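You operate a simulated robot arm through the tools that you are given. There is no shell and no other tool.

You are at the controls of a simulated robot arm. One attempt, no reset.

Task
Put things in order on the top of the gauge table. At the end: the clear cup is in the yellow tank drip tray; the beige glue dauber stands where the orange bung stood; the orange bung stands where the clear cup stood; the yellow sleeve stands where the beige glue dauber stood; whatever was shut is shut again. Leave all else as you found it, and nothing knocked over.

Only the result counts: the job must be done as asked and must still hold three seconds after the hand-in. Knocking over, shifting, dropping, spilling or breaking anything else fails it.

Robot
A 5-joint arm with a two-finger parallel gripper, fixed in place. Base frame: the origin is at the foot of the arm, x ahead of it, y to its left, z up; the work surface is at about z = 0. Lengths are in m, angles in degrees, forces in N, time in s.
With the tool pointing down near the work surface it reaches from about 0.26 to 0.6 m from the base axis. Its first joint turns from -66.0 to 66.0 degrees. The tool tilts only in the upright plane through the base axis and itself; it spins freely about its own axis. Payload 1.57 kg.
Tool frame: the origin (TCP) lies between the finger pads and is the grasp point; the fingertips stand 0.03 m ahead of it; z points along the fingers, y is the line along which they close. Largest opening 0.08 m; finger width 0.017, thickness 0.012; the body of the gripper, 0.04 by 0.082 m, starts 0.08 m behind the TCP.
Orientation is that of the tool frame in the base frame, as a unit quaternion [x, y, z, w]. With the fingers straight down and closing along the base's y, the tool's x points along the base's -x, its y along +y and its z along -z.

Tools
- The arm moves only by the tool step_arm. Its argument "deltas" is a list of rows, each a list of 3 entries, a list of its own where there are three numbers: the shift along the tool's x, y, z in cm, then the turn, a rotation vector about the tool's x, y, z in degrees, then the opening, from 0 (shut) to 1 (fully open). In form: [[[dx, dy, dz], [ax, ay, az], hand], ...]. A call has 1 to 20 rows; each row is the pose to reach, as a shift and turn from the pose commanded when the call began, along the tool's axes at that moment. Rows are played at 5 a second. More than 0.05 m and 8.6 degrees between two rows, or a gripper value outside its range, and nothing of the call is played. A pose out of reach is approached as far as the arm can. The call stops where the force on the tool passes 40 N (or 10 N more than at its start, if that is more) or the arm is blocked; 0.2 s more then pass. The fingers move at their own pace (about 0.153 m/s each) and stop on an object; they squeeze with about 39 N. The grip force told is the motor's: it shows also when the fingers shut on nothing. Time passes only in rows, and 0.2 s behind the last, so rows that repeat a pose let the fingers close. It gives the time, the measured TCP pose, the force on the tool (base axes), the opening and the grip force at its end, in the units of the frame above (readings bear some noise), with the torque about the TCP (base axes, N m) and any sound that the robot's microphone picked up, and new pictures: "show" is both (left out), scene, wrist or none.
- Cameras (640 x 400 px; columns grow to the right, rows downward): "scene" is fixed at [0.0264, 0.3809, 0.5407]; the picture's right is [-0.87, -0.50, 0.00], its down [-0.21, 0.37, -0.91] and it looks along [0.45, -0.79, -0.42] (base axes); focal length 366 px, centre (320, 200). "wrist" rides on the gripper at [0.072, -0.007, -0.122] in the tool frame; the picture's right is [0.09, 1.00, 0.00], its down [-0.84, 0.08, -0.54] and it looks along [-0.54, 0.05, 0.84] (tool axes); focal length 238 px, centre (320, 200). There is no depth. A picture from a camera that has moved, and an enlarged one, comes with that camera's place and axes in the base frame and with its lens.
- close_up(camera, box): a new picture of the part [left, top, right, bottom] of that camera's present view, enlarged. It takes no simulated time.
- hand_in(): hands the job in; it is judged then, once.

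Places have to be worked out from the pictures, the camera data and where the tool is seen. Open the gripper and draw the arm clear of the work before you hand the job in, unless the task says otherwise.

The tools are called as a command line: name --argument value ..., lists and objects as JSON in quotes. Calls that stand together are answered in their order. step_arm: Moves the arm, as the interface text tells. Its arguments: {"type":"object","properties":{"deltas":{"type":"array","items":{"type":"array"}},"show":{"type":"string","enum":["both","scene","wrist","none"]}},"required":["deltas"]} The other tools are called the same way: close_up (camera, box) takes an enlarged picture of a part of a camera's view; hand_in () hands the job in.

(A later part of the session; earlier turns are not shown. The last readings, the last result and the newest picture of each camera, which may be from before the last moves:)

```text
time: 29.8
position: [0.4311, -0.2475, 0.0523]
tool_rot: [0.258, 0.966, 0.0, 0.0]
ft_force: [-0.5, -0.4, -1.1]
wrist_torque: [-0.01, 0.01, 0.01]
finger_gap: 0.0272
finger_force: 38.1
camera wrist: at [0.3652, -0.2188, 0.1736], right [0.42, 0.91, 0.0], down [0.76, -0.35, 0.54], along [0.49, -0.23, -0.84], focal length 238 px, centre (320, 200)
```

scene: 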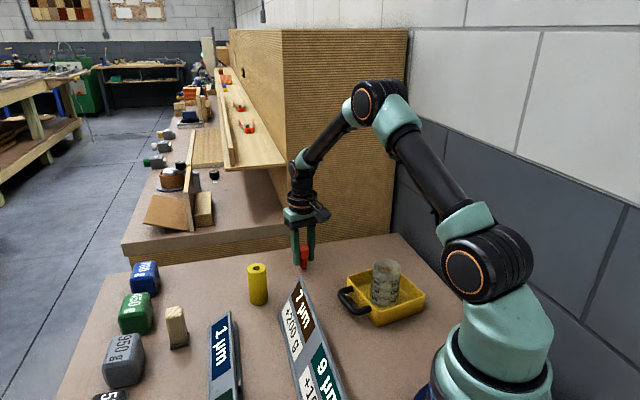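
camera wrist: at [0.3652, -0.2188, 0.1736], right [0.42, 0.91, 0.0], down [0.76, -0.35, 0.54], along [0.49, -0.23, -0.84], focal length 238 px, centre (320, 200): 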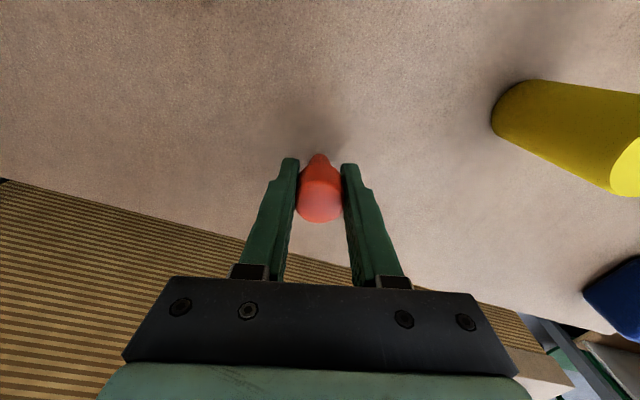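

About 5.5 mm remain. I lower 4 mm then 1 mm.

step_arm --deltas '[[[0, 0, 0.3], [0, 0, 0], 0.3], [[0, 0, 0.45], [0, 0, 0], 0.3], [[0, 0, 0.45], [0, 0, 0], 0.3]]' --show "none"

step_arm --deltas '[[[0, 0, 0.1], [0, 0, 0], 0.3], [[0, 0, 0.1], [0, 0, 0], 0.3]]' --show "none"

```text
time: 30.6
position: [0.4297, -0.2502, 0.0466]
tool_rot: [0.259, 0.966, 0.0, 0.001]
ft_force: [0.3, -1.2, -0.4]
wrist_torque: [-0.01, 0.0, 0.01]
finger_gap: 0.0273
finger_force: 37.6
```

```text
time: 31.2
position: [0.4315, -0.249, 0.0467]
tool_rot: [0.259, 0.966, 0.0, 0.0]
ft_force: [-1.5, -0.3, 2.3]
wrist_torque: [-0.03, 0.07, 0.0]
finger_gap: 0.0274
finger_force: 37.8
```

A slight upward force (2.3 N) suggests first contact; half a millimetre more to confirm.

step_arm --deltas '[[[0, 0, 0.05], [0, 0, 0], 0.3], [[0, 0, 0.05], [0, 0, 0], 0.3]]' --show "wrist"

close_up --camera "wrist" --box '[250, 130, 394, 230]'

```text
time: 31.8
position: [0.4319, -0.2488, 0.0461]
tool_rot: [0.258, 0.966, 0.001, 0.001]
ft_force: [0.9, 3.6, 6.2]
wrist_torque: [0.14, -0.04, 0.0]
finger_gap: 0.0275
finger_force: 38.2
camera wrist: at [0.366, -0.2187, 0.1675], right [0.42, 0.91, 0.0], down [0.76, -0.35, 0.54], along [0.49, -0.23, -0.84], focal length 238 px, centre (320, 200)
```

wrist: 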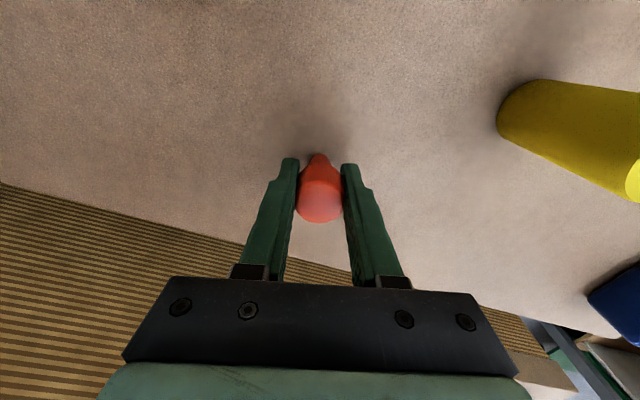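

```text
4.00 times, centred on (322, 180) of wrist
camera zoom: at [0.366, -0.2187, 0.1675], right [0.42, 0.91, 0.0], down [0.76, -0.35, 0.54], along [0.49, -0.23, -0.84], focal length 953 px, centre (312, 280)
```

zoom: 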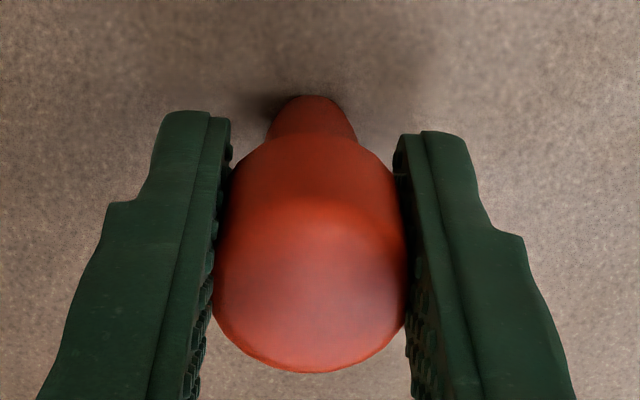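

The bung is seated at the spot, aligned with the tool. I ease off a touch and open slowly and evenly.

step_arm --deltas '[[[0, 0, -0.03], [0, 0, 0], 0.3], [[0, 0, -0.03], [0, 0, 0], 0.34], [[0, 0, -0.03], [0, 0, 0], 0.37], [[0, 0, -0.03], [0, 0, 0], 0.42], [[0, 0, -0.03], [0, 0, 0], 0.5], [[0, 0, -0.03], [0, 0, 0], 0.6], [[0, 0, -0.03], [0, 0, 0], 0.75], [[0, 0, -0.03], [0, 0, 0], 0.75]]' --show "wrist"

close_up --camera "wrist" --box '[250, 130, 394, 230]'

```text
time: 33.6
position: [0.4306, -0.25, 0.0458]
tool_rot: [0.259, 0.966, 0.0, 0.0]
ft_force: [0.2, 0.3, 0.2]
wrist_torque: [-0.01, 0.0, 0.02]
finger_gap: 0.0599
finger_force: 0.0
camera wrist: at [0.3658, -0.2188, 0.1676], right [0.42, 0.91, 0.0], down [0.76, -0.35, 0.54], along [0.49, -0.23, -0.84], focal length 238 px, centre (320, 200)
```

wrist: 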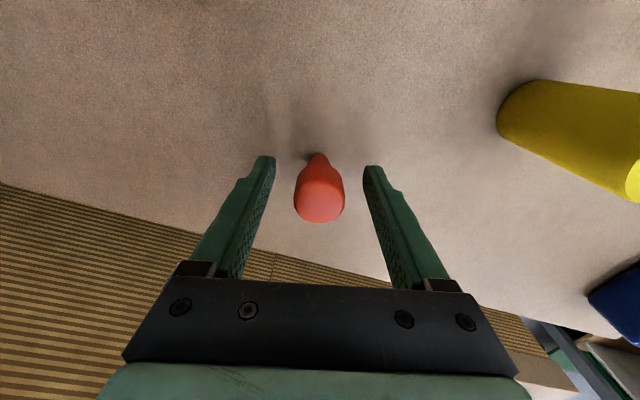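

```text
4.00 times, centred on (322, 180) of wrist
camera zoom: at [0.3658, -0.2188, 0.1676], right [0.42, 0.91, 0.0], down [0.76, -0.35, 0.54], along [0.49, -0.23, -0.84], focal length 953 px, centre (312, 280)
```

zoom: 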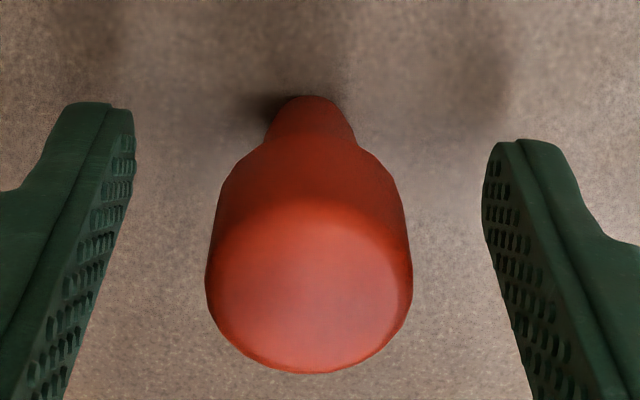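

The bung stands free and upright. I go straight up clear of it.

step_arm --deltas '[[[0, 0, -1.5], [0, 0, 0], 0.8], [[0, 0, -4], [0, 0, 0], 0.9], [[0, 0, -8], [0, 0, 0], 1], [[0, 0, -12], [0, 0, 0], 1], [[0, 0, -15], [0, 0, 0], 1], [[0, 0, -15], [0, 0, 0], 1]]' --show "both"

close_up --camera "wrist" --box '[260, 70, 388, 150]'

```text
time: 35.0
position: [0.4318, -0.246, 0.1958]
tool_rot: [0.259, 0.966, 0.0, 0.0]
ft_force: [-0.8, 0.2, 0.1]
wrist_torque: [0.04, -0.01, 0.02]
finger_gap: 0.0799
finger_force: 0.1
camera wrist: at [0.3657, -0.2171, 0.3183], right [0.42, 0.91, 0.0], down [0.76, -0.35, 0.54], along [0.49, -0.23, -0.84], focal length 238 px, centre (320, 200)
```

scene: 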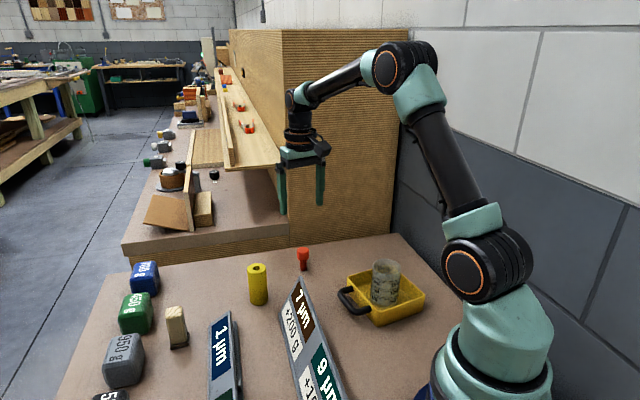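
wrist: 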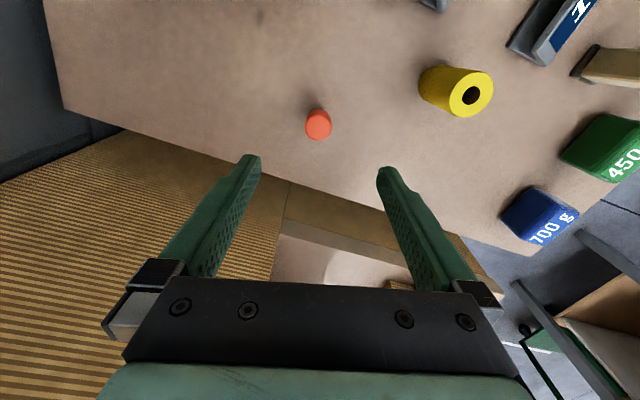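

```text
5.00 times, centred on (324, 110) of wrist
camera zoom: at [0.3657, -0.2171, 0.3183], right [0.42, 0.91, 0.0], down [0.76, -0.35, 0.54], along [0.49, -0.23, -0.84], focal length 1192 px, centre (300, 650)
```

zoom: 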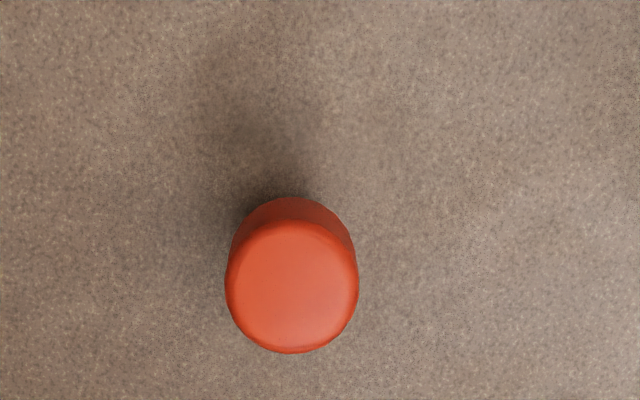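

The bung stands at about (0.431, -0.249), within 1.5 mm of the cup's old centre. Now I travel high over to the dauber to examine its pose and its neighbours.

step_arm --deltas '[[[1.14, 3.8, -0.5], [0, 0, -4.4], 1], [[2.27, 7.61, -1], [0, 0, -8.8], 1], [[3.41, 11.41, -1.4], [0, 0, -13.2], 1], [[4.55, 15.22, -1.4], [0, 0, -17.6], 1], [[5.68, 19.02, -1.4], [0, 0, -22], 1], [[6.82, 22.82, -1.4], [0, 0, -26.4], 1], [[7.95, 26.63, -1.4], [0, 0, -30.8], 1], [[9.09, 30.43, -1.4], [0, 0, -35], 1], [[9.09, 30.43, -1.4], [0, 0, -35], 1]]' --show "both"

close_up --camera "wrist" --box '[240, 60, 400, 160]'

```text
time: 37.0
position: [0.5054, 0.0602, 0.2104]
tool_rot: [-0.043, 0.999, 0.0, 0.0]
ft_force: [-0.2, -0.8, 0.0]
wrist_torque: [0.01, -0.01, -0.04]
finger_gap: 0.08
finger_force: 0.1
camera wrist: at [0.4349, 0.0463, 0.3316], right [-0.18, 0.98, 0.0], down [0.83, 0.15, 0.54], along [0.53, 0.1, -0.84], focal length 238 px, centre (320, 200)
```

scene: 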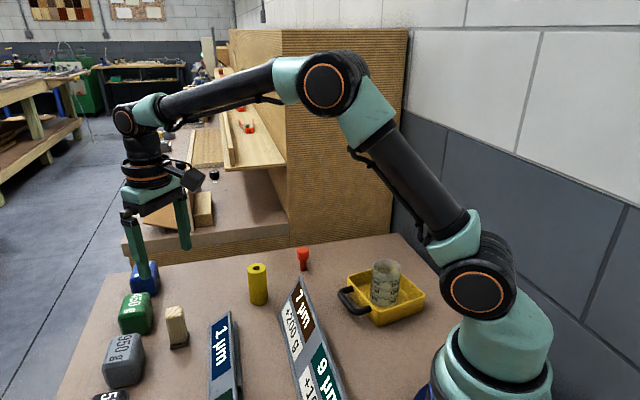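
wrist: 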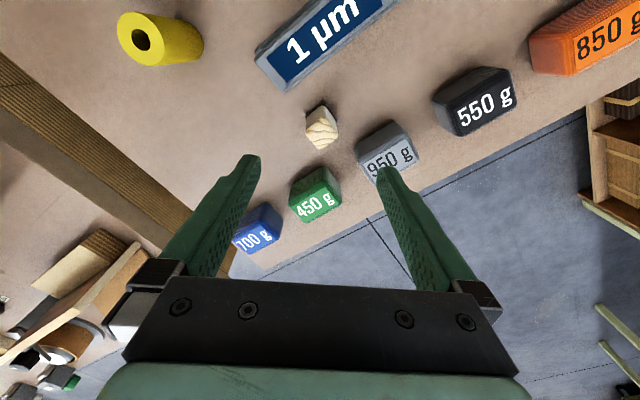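

```text
4.00 times, centred on (320, 110) of wrist
camera zoom: at [0.4349, 0.0463, 0.3316], right [-0.18, 0.98, 0.0], down [0.83, 0.15, 0.54], along [0.53, 0.1, -0.84], focal length 953 px, centre (320, 560)
```

zoom: 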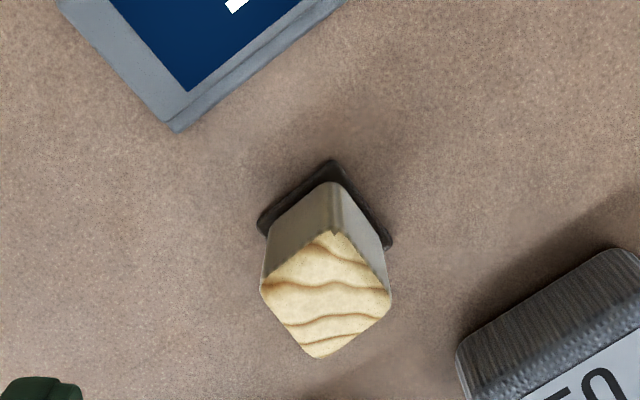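

The dauber block is about 2.5 cm square, turned ~48°, centred near (0.514, 0.062) with its foot about 3.3 cm square; the 138° closing direction has the most free room. I spin the tool to that, narrow the opening and come down to just above it.

step_arm --deltas '[[[-0.2, 0.05, 0], [0, 0, -7.2], 0.9], [[-0.4, 0.1, 0], [0, 0, -14.4], 0.8], [[-0.6, 0.14, 0], [0, 0, -21.6], 0.7], [[-0.82, 0.18, 0], [0, 0, -28.8], 0.65], [[-0.82, 0.18, 0], [0, 0, -36], 0.65], [[-0.82, 0.18, 0], [0, 0, -43], 0.65], [[-0.82, 0.18, 3], [0, 0, -43], 0.65], [[-0.82, 0.18, 6], [0, 0, -43], 0.65], [[-0.82, 0.18, 8], [0, 0, -43], 0.65], [[-0.82, 0.18, 8], [0, 0, -43], 0.65]]' --show "both"

close_up --camera "wrist" --box '[240, 90, 400, 190]'

```text
time: 39.2
position: [0.514, 0.0631, 0.1304]
tool_rot: [-0.407, 0.913, -0.001, -0.001]
ft_force: [0.0, -0.2, -0.5]
wrist_torque: [-0.03, -0.01, 0.01]
finger_gap: 0.0519
finger_force: 0.0
camera wrist: at [0.4707, 0.0057, 0.2526], right [-0.8, 0.6, 0.0], down [0.5, 0.67, 0.54], along [0.32, 0.43, -0.84], focal length 238 px, centre (320, 200)
```

scene: 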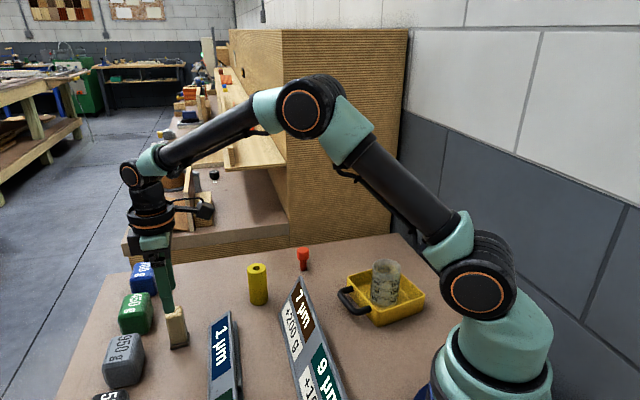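
wrist: 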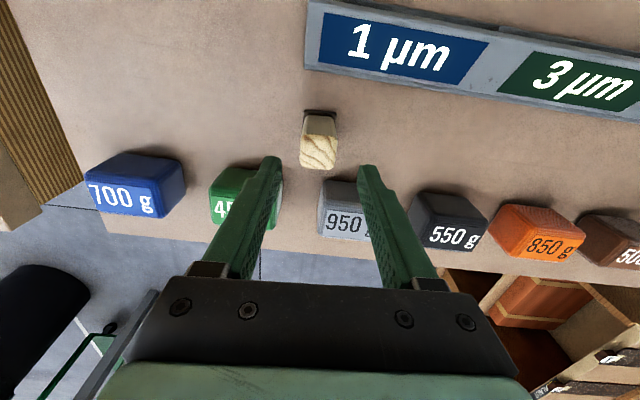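

```text
4.00 times, centred on (320, 140) of wrist
camera zoom: at [0.4707, 0.0057, 0.2526], right [-0.8, 0.6, 0.0], down [0.5, 0.67, 0.54], along [0.32, 0.43, -0.84], focal length 953 px, centre (320, 440)
```

zoom: 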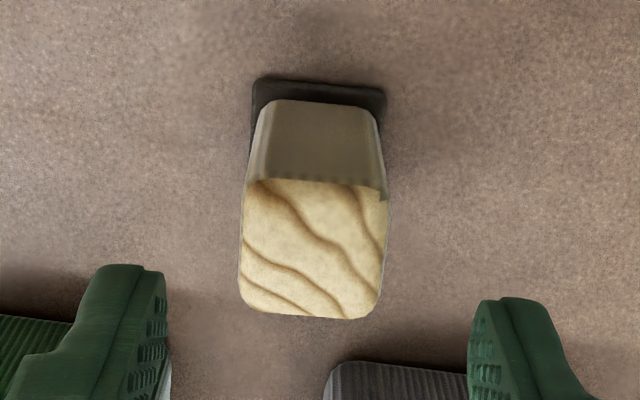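

The tool is square with the block, and the dauber's centre works out at (0.515, 0.062), top at about 7 cm. I trim 2 mm sideways and lower around it.

step_arm --deltas '[[[0.05, -0.22, 0], [0, 0, 0], 0.65], [[0.05, -0.22, 2.5], [0, 0, 0], 0.65], [[0.05, -0.22, 5], [0, 0, 0], 0.65], [[0.05, -0.22, 7], [0, 0, 0], 0.65], [[0.05, -0.22, 8.2], [0, 0, 0], 0.65], [[0.05, -0.22, 8.2], [0, 0, 0], 0.65]]' --show "both"

close_up --camera "wrist" --box '[250, 130, 394, 230]'

```text
time: 40.6
position: [0.5134, 0.06, 0.0476]
tool_rot: [-0.407, 0.913, 0.0, 0.0]
ft_force: [0.0, -0.1, 1.0]
wrist_torque: [0.01, -0.01, -0.01]
finger_gap: 0.0521
finger_force: 0.0
camera wrist: at [0.4712, 0.003, 0.1693], right [-0.8, 0.6, 0.0], down [0.5, 0.67, 0.54], along [0.32, 0.43, -0.84], focal length 238 px, centre (320, 200)
```

scene: 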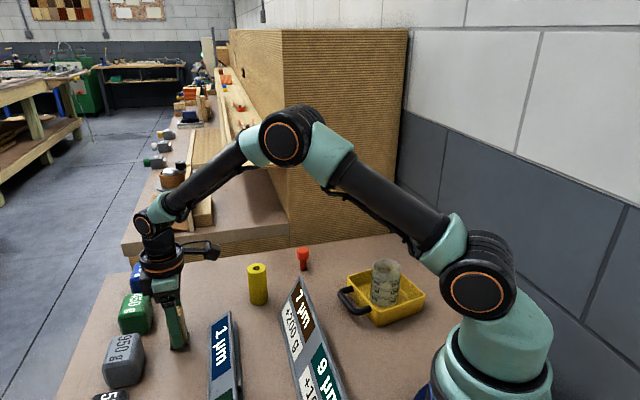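
wrist: 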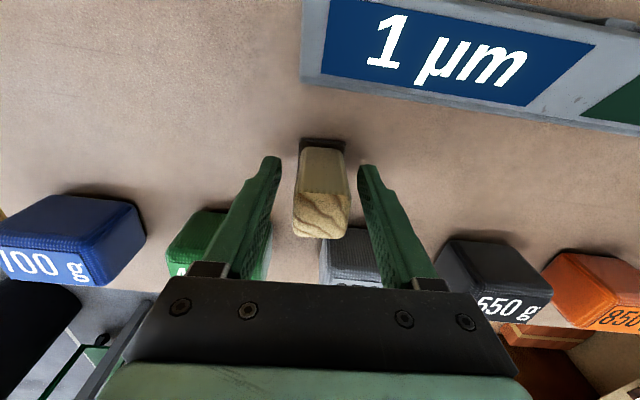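

```text
4.00 times, centred on (322, 180) of wrist
camera zoom: at [0.4712, 0.003, 0.1693], right [-0.8, 0.6, 0.0], down [0.5, 0.67, 0.54], along [0.32, 0.43, -0.84], focal length 953 px, centre (312, 280)
```

zoom: 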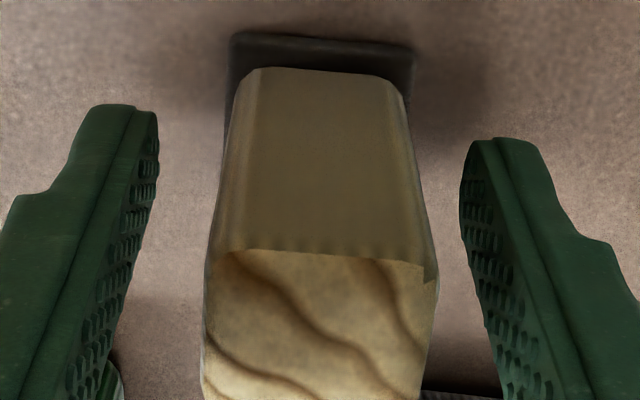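

Block is centred between the pads within half a millimetre. I close on it.

step_arm --deltas '[[[0, 0, 0], [0, 0, 0], 0.5], [[0, 0, 0], [0, 0, 0], 0.42], [[0, 0, 0], [0, 0, 0], 0.37], [[0, 0, 0], [0, 0, 0], 0.34], [[0, 0, 0], [0, 0, 0], 0.3], [[0, 0, 0], [0, 0, 0], 0.25], [[0, 0, 0], [0, 0, 0], 0.25]]' --show "wrist"

close_up --camera "wrist" --box '[250, 130, 394, 230]'

```text
time: 42.2
position: [0.5152, 0.0604, 0.0493]
tool_rot: [-0.407, 0.913, 0.0, 0.0]
ft_force: [-1.1, -0.1, -0.4]
wrist_torque: [0.0, -0.02, 0.02]
finger_gap: 0.0291
finger_force: 39.0
camera wrist: at [0.4713, 0.003, 0.1696], right [-0.8, 0.6, 0.0], down [0.5, 0.67, 0.54], along [0.32, 0.43, -0.84], focal length 238 px, centre (320, 200)
```

wrist: 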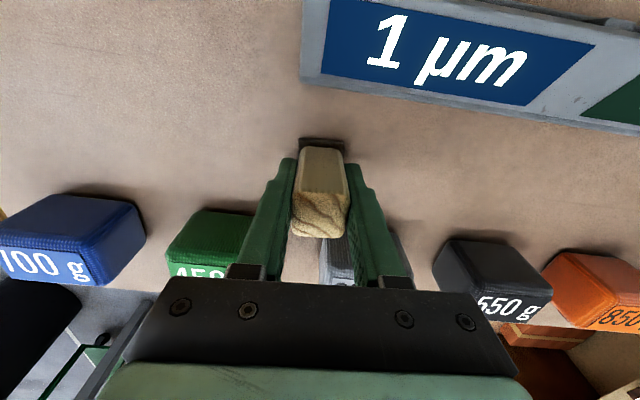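

```text
4.00 times, centred on (322, 180) of wrist
camera zoom: at [0.4713, 0.003, 0.1696], right [-0.8, 0.6, 0.0], down [0.5, 0.67, 0.54], along [0.32, 0.43, -0.84], focal length 953 px, centre (312, 280)
```

zoom: 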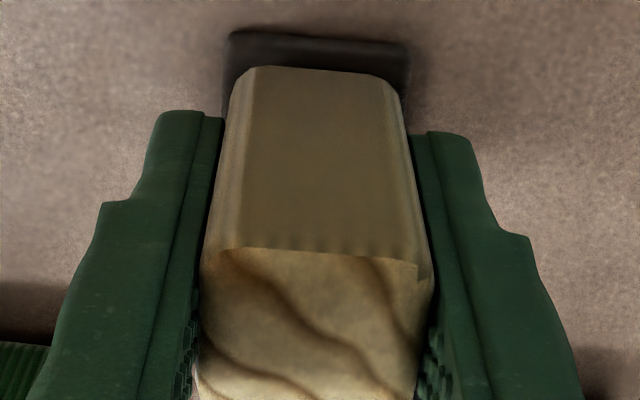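

Dauber gripped at 2.9 cm with 39 N; its centre was at about (0.515, 0.062). I lift it straight up and carry it, keeping its heading, to the bung's old place.

step_arm --deltas '[[[0, 0, -1], [0, 0, 0], 0.25], [[0, 0, -3.5], [0, 0, 0], 0.25], [[0, 0, -7], [0, 0, 0], 0.25], [[0, 0, -10], [0, 0, 0], 0.25], [[1.85, -2.89, -10], [0, 0, 0], 0.25], [[3.69, -5.77, -10], [0, 0, 0], 0.25], [[5.54, -8.66, -10], [0, 0, 0], 0.25], [[7.38, -11.55, -10], [0, 0, 0], 0.25], [[9.23, -14.43, -10], [0, 0, 0], 0.25], [[11.07, -17.32, -10], [0, 0, 0], 0.25], [[11.07, -17.32, -10], [0, 0, 0], 0.25]]' --show "both"

```text
time: 44.6
position: [0.5677, -0.1398, 0.1485]
tool_rot: [-0.407, 0.913, 0.0, 0.0]
ft_force: [0.6, 0.1, -0.2]
wrist_torque: [0.0, 0.02, 0.0]
finger_gap: 0.029
finger_force: 38.6
camera wrist: at [0.5248, -0.1965, 0.2683], right [-0.8, 0.6, 0.0], down [0.5, 0.67, 0.54], along [0.32, 0.43, -0.84], focal length 238 px, centre (320, 200)
```

scene: 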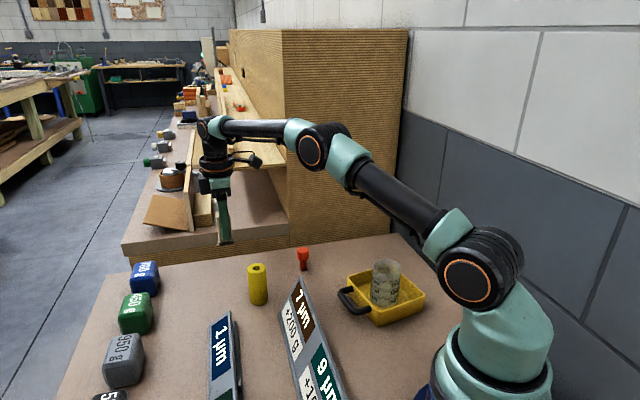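
wrist: 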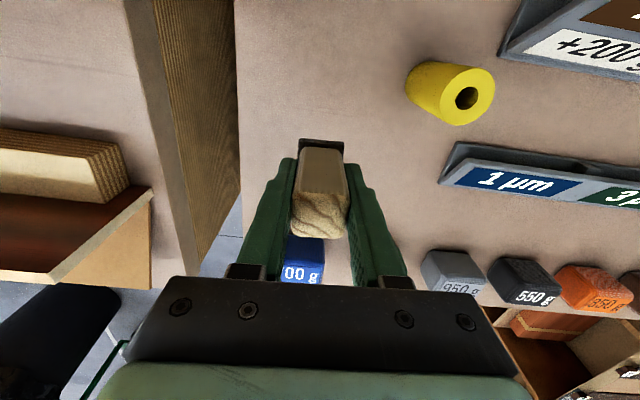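

Nearly above the spot; I trim 1.8 mm and lower most of the way.

step_arm --deltas '[[[-0.18, 0, 0], [0, 0, 0], 0.25], [[-0.18, 0, 3], [0, 0, 0], 0.25], [[-0.18, 0, 6], [0, 0, 0], 0.25], [[-0.18, 0, 8.3], [0, 0, 0], 0.25], [[-0.18, 0, 9.2], [0, 0, 0], 0.25], [[-0.18, 0, 9.2], [0, 0, 0], 0.25]]' --show "both"

```text
time: 46.0
position: [0.5683, -0.1368, 0.0559]
tool_rot: [-0.407, 0.914, 0.0, 0.0]
ft_force: [-0.2, 0.4, -0.5]
wrist_torque: [0.01, 0.01, -0.02]
finger_gap: 0.0295
finger_force: 39.2
camera wrist: at [0.5265, -0.1943, 0.1774], right [-0.8, 0.6, 0.0], down [0.5, 0.67, 0.54], along [0.32, 0.43, -0.84], focal length 238 px, centre (320, 200)
```

scene: 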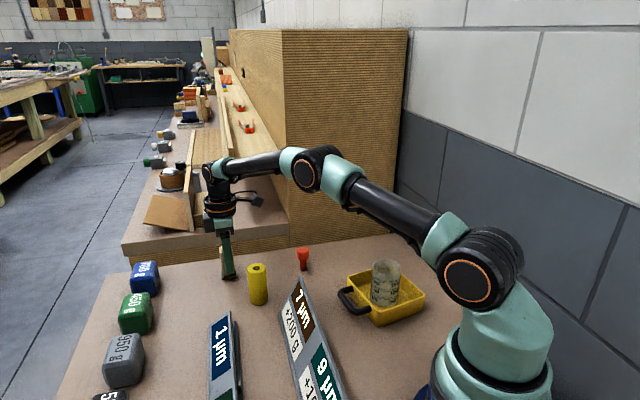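
wrist: 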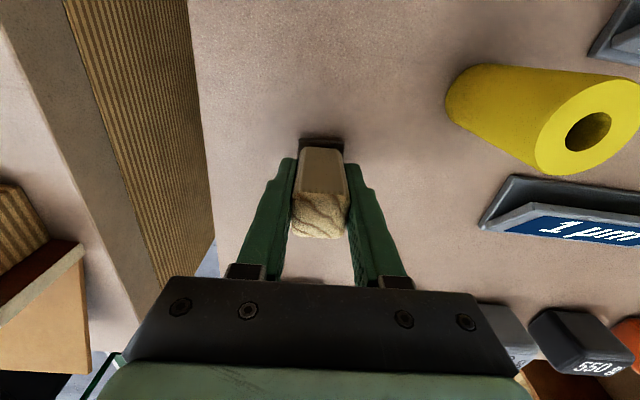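

About 8 mm to go; I lower 6 mm with a small trim, then by single millimetres.

step_arm --deltas '[[[0.08, 0, 0.3], [0, 0, 0], 0.25], [[0.08, 0, 0.6], [0, 0, 0], 0.25], [[0.08, 0, 0.65], [0, 0, 0], 0.25]]' --show "none"

step_arm --deltas '[[[0, 0, 0.1], [0, 0, 0], 0.25], [[0, 0, 0.1], [0, 0, 0], 0.25]]' --show "none"

```text
time: 46.8
position: [0.5698, -0.1374, 0.0505]
tool_rot: [-0.407, 0.914, 0.0, 0.0]
ft_force: [-0.4, 0.5, -1.0]
wrist_torque: [-0.01, 0.0, -0.04]
finger_gap: 0.0293
finger_force: 38.9
```

```text
time: 47.4
position: [0.568, -0.1358, 0.0494]
tool_rot: [-0.406, 0.914, -0.001, 0.0]
ft_force: [-0.3, -0.1, -0.4]
wrist_torque: [0.0, 0.01, 0.02]
finger_gap: 0.0294
finger_force: 38.6
```

No contact yet; one more millimetre.

step_arm --deltas '[[[0, 0, 0.08], [0, 0, 0], 0.25], [[0, 0, 0.08], [0, 0, 0], 0.25]]' --show "none"

```text
time: 48.0
position: [0.5691, -0.1356, 0.0488]
tool_rot: [-0.407, 0.914, 0.001, -0.001]
ft_force: [-0.5, -0.9, 1.6]
wrist_torque: [-0.06, 0.02, 0.03]
finger_gap: 0.0291
finger_force: 38.6
```

Perhaps just touching (1.6 N); a further half millimetre to be sure.

step_arm --deltas '[[[0, 0, 0.06], [0, 0, 0], 0.25], [[0, 0, 0.06], [0, 0, 0], 0.25]]' --show "wrist"

close_up --camera "wrist" --box '[250, 130, 394, 230]'

```text
time: 48.6
position: [0.5688, -0.1372, 0.0475]
tool_rot: [-0.407, 0.913, 0.0, -0.001]
ft_force: [-6.2, 1.2, 13.7]
wrist_torque: [0.09, 0.28, 0.0]
finger_gap: 0.0289
finger_force: 38.6
camera wrist: at [0.5263, -0.1938, 0.1695], right [-0.8, 0.6, 0.0], down [0.5, 0.67, 0.54], along [0.32, 0.43, -0.84], focal length 238 px, centre (320, 200)
```

wrist: 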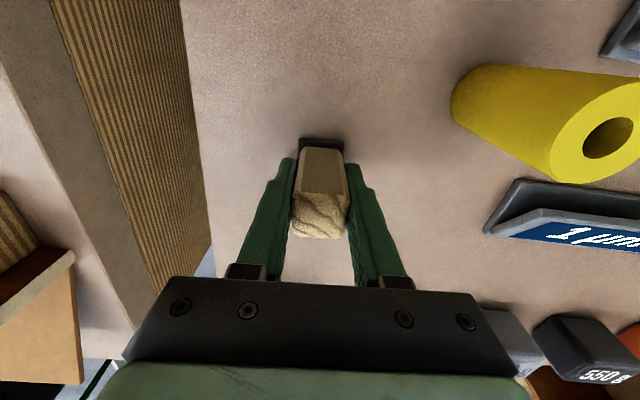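

```text
4.00 times, centred on (322, 180) of wrist
camera zoom: at [0.5263, -0.1938, 0.1695], right [-0.8, 0.6, 0.0], down [0.5, 0.67, 0.54], along [0.32, 0.43, -0.84], focal length 953 px, centre (312, 280)
```

zoom: 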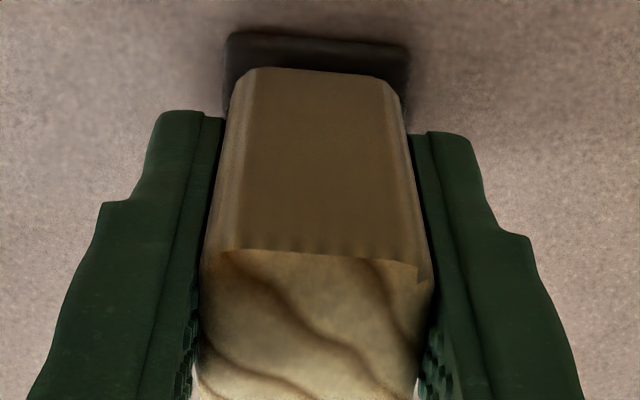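

Firm contact at 13.7 N: the dauber stands on the table. I relieve slightly and open slowly.

step_arm --deltas '[[[0, 0, -0.05], [0, 0, 0], 0.25], [[0, 0, -0.05], [0, 0, 0], 0.34], [[0, 0, -0.05], [0, 0, 0], 0.38], [[0, 0, -0.05], [0, 0, 0], 0.42], [[0, 0, -0.05], [0, 0, 0], 0.5], [[0, 0, -0.05], [0, 0, 0], 0.6], [[0, 0, -0.05], [0, 0, 0], 0.65], [[0, 0, -0.05], [0, 0, 0], 0.65]]' --show "wrist"

close_up --camera "wrist" --box '[250, 130, 394, 230]'

```text
time: 50.4
position: [0.569, -0.1378, 0.0477]
tool_rot: [-0.407, 0.913, 0.0, -0.001]
ft_force: [0.3, -0.1, 0.3]
wrist_torque: [0.03, 0.0, 0.03]
finger_gap: 0.0521
finger_force: 0.0
camera wrist: at [0.5265, -0.194, 0.169], right [-0.8, 0.6, 0.0], down [0.5, 0.67, 0.54], along [0.32, 0.43, -0.84], focal length 238 px, centre (320, 200)
```

wrist: 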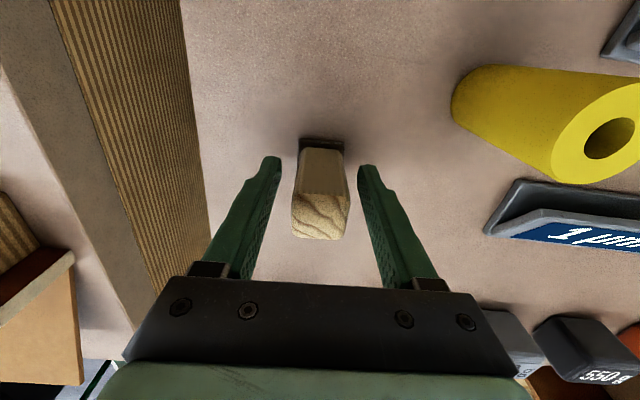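

```text
4.00 times, centred on (322, 180) of wrist
camera zoom: at [0.5265, -0.194, 0.169], right [-0.8, 0.6, 0.0], down [0.5, 0.67, 0.54], along [0.32, 0.43, -0.84], focal length 953 px, centre (312, 280)
```

zoom: 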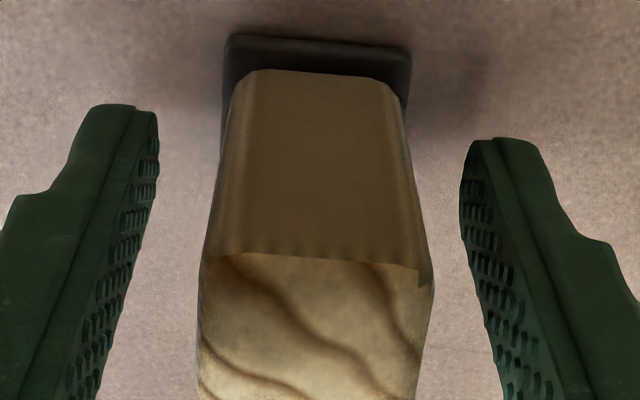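

Released and standing. I raise straight up clear of it.

step_arm --deltas '[[[0, 0, -1.5], [0, 0, 0], 0.65], [[0, 0, -4], [0, 0, 0], 0.65], [[0, 0, -8], [0, 0, 0], 0.8], [[0, 0, -12], [0, 0, 0], 1], [[0, 0, -14], [0, 0, 0], 1], [[0, 0, -14], [0, 0, 0], 1]]' --show "both"

close_up --camera "wrist" --box '[240, 70, 400, 170]'

```text
time: 51.8
position: [0.5693, -0.1359, 0.1884]
tool_rot: [-0.407, 0.914, 0.0, 0.0]
ft_force: [0.1, -0.3, -0.6]
wrist_torque: [-0.01, -0.02, 0.0]
finger_gap: 0.0803
finger_force: 0.0
camera wrist: at [0.5254, -0.194, 0.3092], right [-0.8, 0.6, 0.0], down [0.5, 0.67, 0.54], along [0.32, 0.43, -0.84], focal length 238 px, centre (320, 200)
```

scene: 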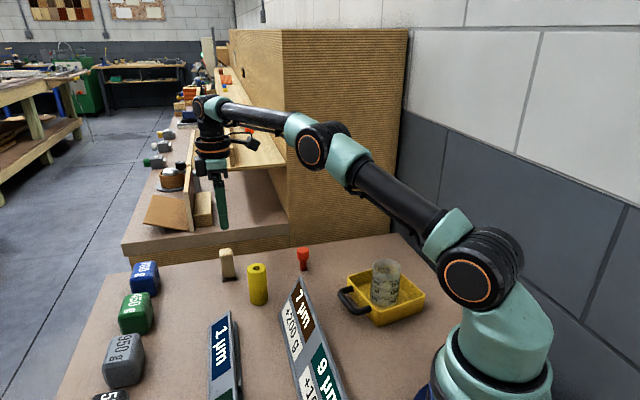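
wrist: 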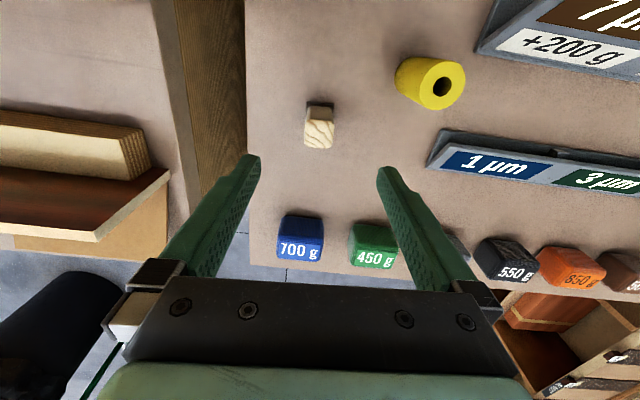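

```text
4.00 times, centred on (320, 120) of wrist
camera zoom: at [0.5254, -0.194, 0.3092], right [-0.8, 0.6, 0.0], down [0.5, 0.67, 0.54], along [0.32, 0.43, -0.84], focal length 953 px, centre (320, 520)
```

zoom: 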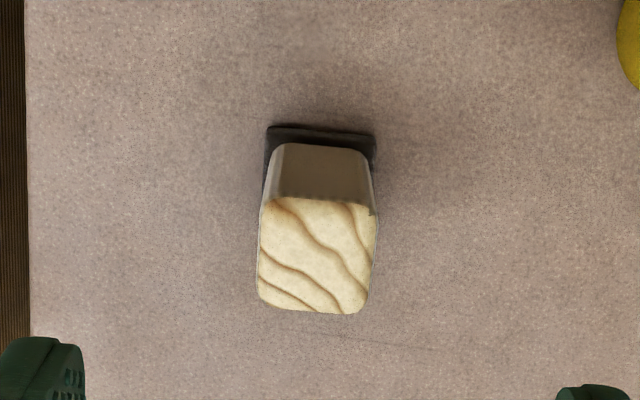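

The dauber stands at about (0.5705, -0.135), within about a millimetre of the target. Now I move above the sleeve with the same tool heading and descend to just over its top.

step_arm --deltas '[[[1.3, 2.53, 0], [0, 0, 0], 1], [[2.59, 5.07, 0], [0, 0, 0], 1], [[3.89, 7.6, 0], [0, 0, 0], 1], [[5.18, 10.13, 0], [0, 0, 0], 1], [[5.18, 10.13, 2.5], [0, 0, 0], 0.85], [[5.18, 10.13, 4.7], [0, 0, 0], 0.85], [[5.18, 10.13, 4.7], [0, 0, 0], 0.85]]' --show "both"

close_up --camera "wrist" --box '[240, 90, 400, 190]'

```text
time: 53.4
position: [0.4592, -0.1084, 0.1405]
tool_rot: [-0.407, 0.914, 0.0, 0.0]
ft_force: [-0.5, 0.0, -1.3]
wrist_torque: [0.03, 0.01, 0.0]
finger_gap: 0.0678
finger_force: 0.1
camera wrist: at [0.4173, -0.1661, 0.2624], right [-0.8, 0.6, 0.0], down [0.5, 0.67, 0.54], along [0.32, 0.43, -0.84], focal length 238 px, centre (320, 200)
```

scene: 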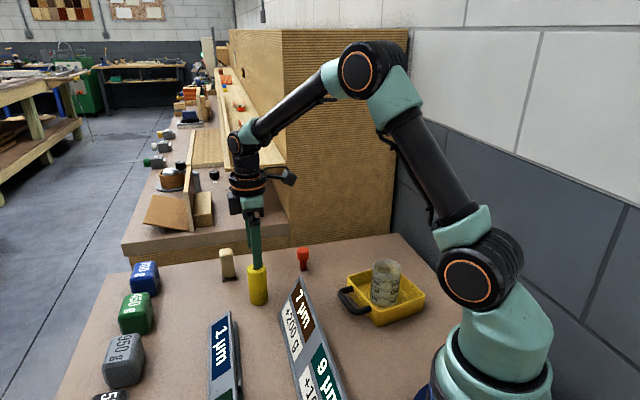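
wrist: 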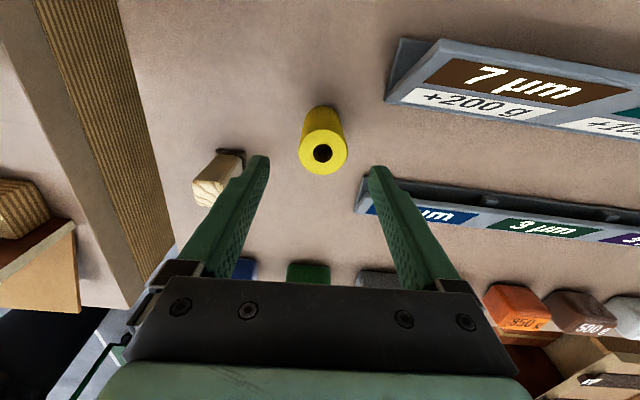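

```text
4.00 times, centred on (320, 140) of wrist
camera zoom: at [0.4173, -0.1661, 0.2624], right [-0.8, 0.6, 0.0], down [0.5, 0.67, 0.54], along [0.32, 0.43, -0.84], focal length 953 px, centre (320, 440)
```

zoom: 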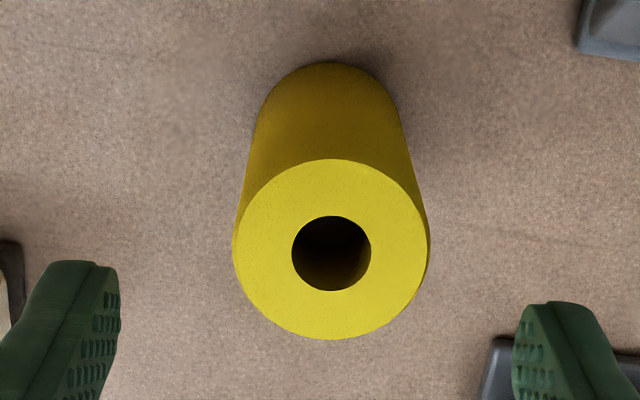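

The sleeve's centre is (0.458, -0.107), about 2 mm to one side. I trim and lower around it to mid-height.

step_arm --deltas '[[[0.1, 0.19, 0], [0, 0, 0], 0.85], [[0.1, 0.19, 2.5], [0, 0, 0], 0.85], [[0.1, 0.19, 5], [0, 0, 0], 0.85], [[0.1, 0.19, 7.5], [0, 0, 0], 0.85], [[0.1, 0.19, 9.2], [0, 0, 0], 0.85], [[0.1, 0.19, 9.2], [0, 0, 0], 0.75]]' --show "both"

close_up --camera "wrist" --box '[240, 120, 400, 230]'

```text
time: 54.8
position: [0.4579, -0.1067, 0.0497]
tool_rot: [-0.407, 0.913, 0.0, 0.0]
ft_force: [-0.1, 0.0, 0.7]
wrist_torque: [-0.01, 0.02, -0.01]
finger_gap: 0.0603
finger_force: 0.1
camera wrist: at [0.4144, -0.1645, 0.1697], right [-0.8, 0.6, 0.0], down [0.5, 0.67, 0.54], along [0.32, 0.43, -0.84], focal length 238 px, centre (320, 200)
```

scene: 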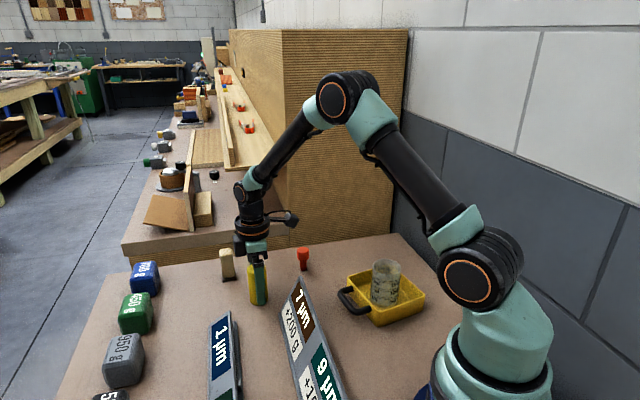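
wrist: 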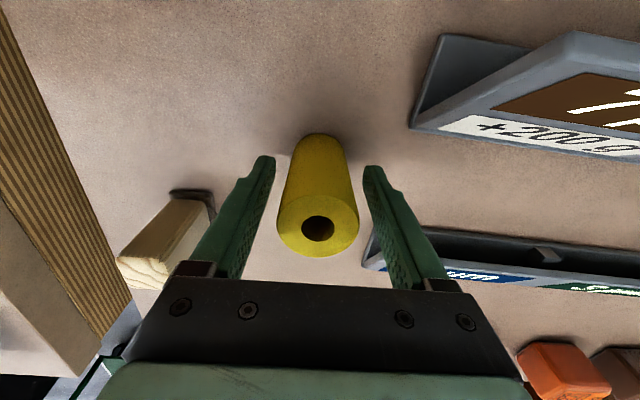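

```text
3.64 times, centred on (320, 175) of wrist
camera zoom: at [0.4144, -0.1645, 0.1697], right [-0.8, 0.6, 0.0], down [0.5, 0.67, 0.54], along [0.32, 0.43, -0.84], focal length 867 px, centre (320, 291)
```

zoom: 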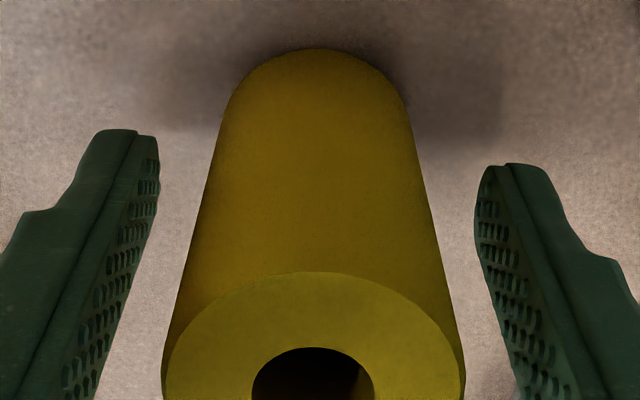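

The tool overshot about 1.3 mm sideways; I shift back that much and close on the sleeve.

step_arm --deltas '[[[0, -0.13, 0], [0, 0, 0], 0.75], [[0, -0.13, 0], [0, 0, 0], 0.62], [[0, -0.13, 0], [0, 0, 0], 0.55], [[0, -0.13, 0], [0, 0, 0], 0.5], [[0, -0.13, 0], [0, 0, 0], 0.46], [[0, -0.13, 0], [0, 0, 0], 0.42], [[0, -0.13, 0], [0, 0, 0], 0.4], [[0, -0.13, 0], [0, 0, 0], 0.4]]' --show "wrist"

close_up --camera "wrist" --box '[240, 120, 400, 260]'

```text
time: 56.6
position: [0.4584, -0.1079, 0.0498]
tool_rot: [-0.406, 0.914, 0.0, 0.0]
ft_force: [0.6, 0.3, -0.1]
wrist_torque: [0.01, 0.0, -0.01]
finger_gap: 0.0383
finger_force: 38.7
camera wrist: at [0.4152, -0.1657, 0.1703], right [-0.8, 0.6, 0.0], down [0.5, 0.67, 0.54], along [0.32, 0.43, -0.84], focal length 238 px, centre (320, 200)
```

wrist: 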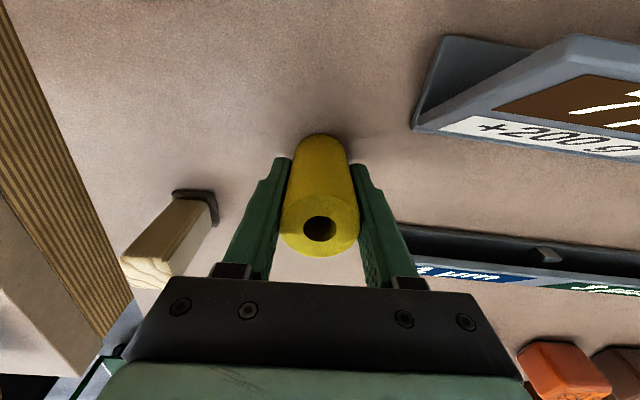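

```text
2.86 times, centred on (320, 190) of wrist
camera zoom: at [0.4152, -0.1657, 0.1703], right [-0.8, 0.6, 0.0], down [0.5, 0.67, 0.54], along [0.32, 0.43, -0.84], focal length 681 px, centre (320, 229)
```

zoom: 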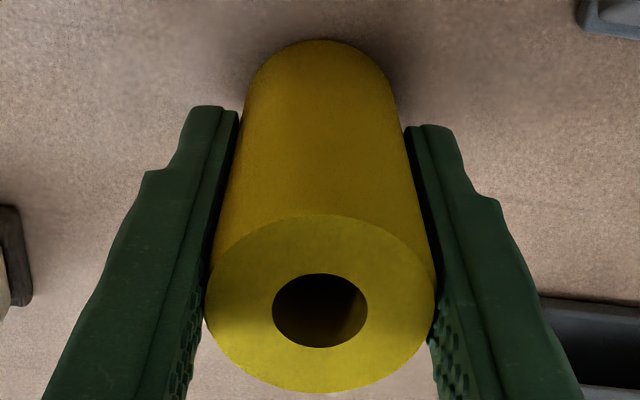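

Sleeve held at 3.8 cm, 38.7 N, aligned with the tool. I lift it 10 cm and carry it to the dauber's old place at (0.515, 0.062).

step_arm --deltas '[[[0, 0, -1], [0, 0, 0], 0.4], [[0, 0, -3.5], [0, 0, 0], 0.4], [[0, 0, -7], [0, 0, 0], 0.4], [[0, 0, -10.5], [0, 0, 0], 0.4], [[-3.27, 1.44, -10.5], [0, 0, 0], 0.4], [[-6.54, 2.87, -10.5], [0, 0, 0], 0.4], [[-9.8, 4.31, -10.5], [0, 0, 0], 0.4], [[-13.07, 5.74, -10.5], [0, 0, 0], 0.4], [[-16.34, 7.18, -10.5], [0, 0, 0], 0.4], [[-16.34, 7.18, -10.5], [0, 0, 0], 0.4]]' --show "both"

```text
time: 58.8
position: [0.5142, 0.0608, 0.1547]
tool_rot: [-0.407, 0.914, 0.0, 0.0]
ft_force: [0.0, 0.6, -0.8]
wrist_torque: [-0.02, 0.03, -0.01]
finger_gap: 0.0384
finger_force: 38.9
camera wrist: at [0.4715, 0.0037, 0.276], right [-0.8, 0.6, 0.0], down [0.5, 0.67, 0.54], along [0.32, 0.43, -0.84], focal length 238 px, centre (320, 200)
```

scene: 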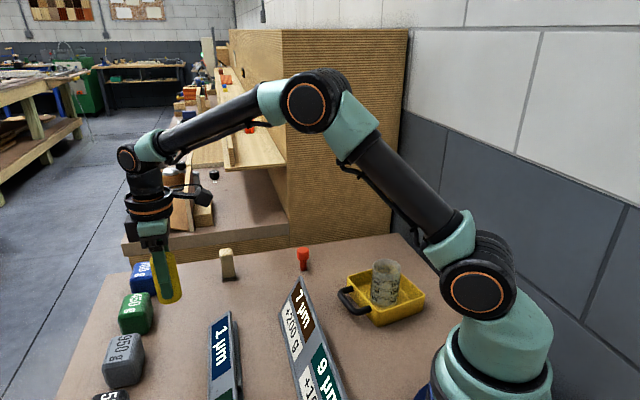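
wrist: 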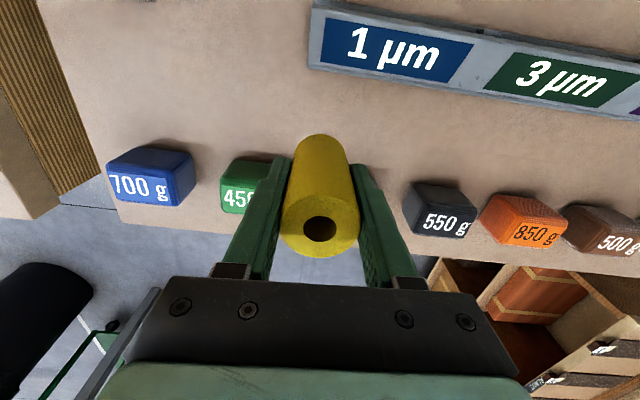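

The sleeve hangs over the dauber's old spot. I lower most of the way.

step_arm --deltas '[[[0, 0, 3], [0, 0, 0], 0.4], [[0, 0, 6], [0, 0, 0], 0.4], [[0, 0, 8.5], [0, 0, 0], 0.4], [[0, 0, 9.8], [0, 0, 0], 0.4], [[0, 0, 9.8], [0, 0, 0], 0.4]]' --show "both"

```text
time: 60.0
position: [0.5128, 0.0616, 0.0566]
tool_rot: [-0.406, 0.914, 0.0, 0.0]
ft_force: [-0.6, 0.7, -0.4]
wrist_torque: [-0.02, -0.03, -0.03]
finger_gap: 0.0385
finger_force: 38.9
camera wrist: at [0.4698, 0.004, 0.1775], right [-0.8, 0.6, 0.0], down [0.5, 0.67, 0.54], along [0.32, 0.43, -0.84], focal length 238 px, centre (320, 200)
```

scene: 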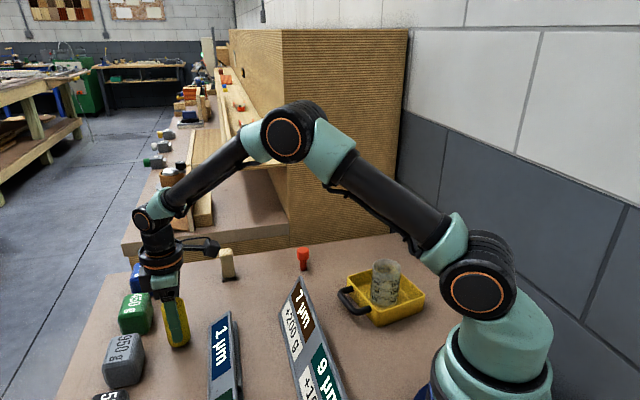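
wrist: 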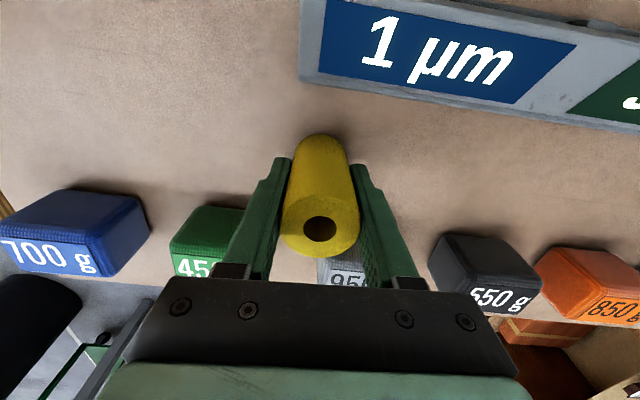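

About 7 mm left and 1.5 mm off to the side; I trim and lower 5.5 mm, then single millimetres.

step_arm --deltas '[[[-0.08, -0.12, 0.2], [0, 0, 0], 0.4], [[-0.08, -0.12, 0.5], [0, 0, 0], 0.4], [[-0.08, -0.12, 0.55], [0, 0, 0], 0.4]]' --show "none"

step_arm --deltas '[[[0, 0, 0.1], [0, 0, 0], 0.4], [[0, 0, 0.1], [0, 0, 0], 0.4]]' --show "wrist"

```text
time: 60.8
position: [0.5156, 0.0606, 0.0506]
tool_rot: [-0.407, 0.913, 0.0, 0.0]
ft_force: [-0.3, -0.1, -0.8]
wrist_torque: [0.01, 0.0, -0.03]
finger_gap: 0.0384
finger_force: 39.0
```

```text
time: 61.4
position: [0.515, 0.0621, 0.0508]
tool_rot: [-0.408, 0.913, 0.0, 0.0]
ft_force: [0.2, -0.5, -0.1]
wrist_torque: [-0.01, 0.0, -0.01]
finger_gap: 0.0383
finger_force: 39.1
camera wrist: at [0.4724, 0.0037, 0.1705], right [-0.8, 0.6, 0.0], down [0.5, 0.67, 0.54], along [0.32, 0.43, -0.84], focal length 238 px, centre (320, 200)
```

wrist: 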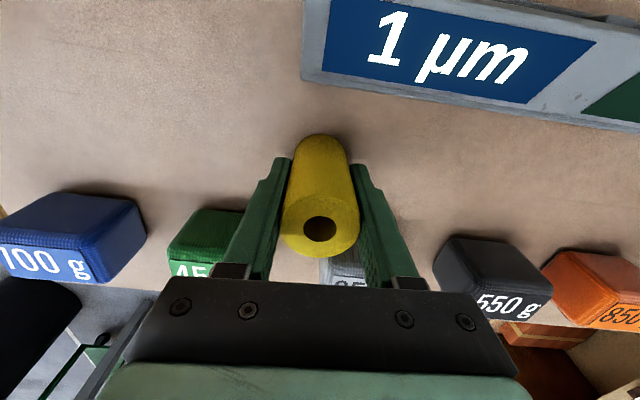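

Position reads (0.515, 0.062), as wanted, still no contact; a little further down.

step_arm --deltas '[[[0.04, 0.05, 0.08], [0, 0, 0], 0.4], [[0.04, 0.05, 0.08], [0, 0, 0], 0.4]]' --show "none"

```text
time: 62.0
position: [0.5163, 0.0619, 0.0488]
tool_rot: [-0.406, 0.914, 0.0, 0.002]
ft_force: [2.0, 0.9, 1.7]
wrist_torque: [0.07, -0.07, 0.03]
finger_gap: 0.0382
finger_force: 39.4
```

A slight contact shows (about 2 N); half a millimetre more to seat it.

step_arm --deltas '[[[0, 0, 0.05], [0, 0, 0], 0.4], [[0, 0, 0.05], [0, 0, 0], 0.4]]' --show "wrist"

```text
time: 62.6
position: [0.5148, 0.062, 0.0495]
tool_rot: [-0.407, 0.914, 0.001, 0.0]
ft_force: [-4.2, -2.2, 13.0]
wrist_torque: [-0.1, 0.17, 0.01]
finger_gap: 0.0385
finger_force: 38.4
camera wrist: at [0.472, 0.0037, 0.1701], right [-0.8, 0.6, 0.0], down [0.5, 0.67, 0.54], along [0.32, 0.43, -0.84], focal length 238 px, centre (320, 200)
```

wrist: 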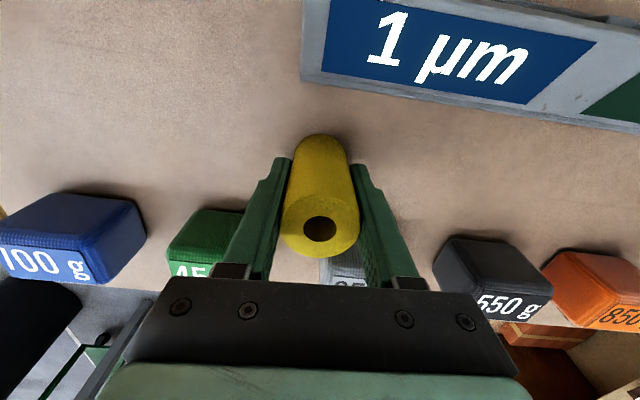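

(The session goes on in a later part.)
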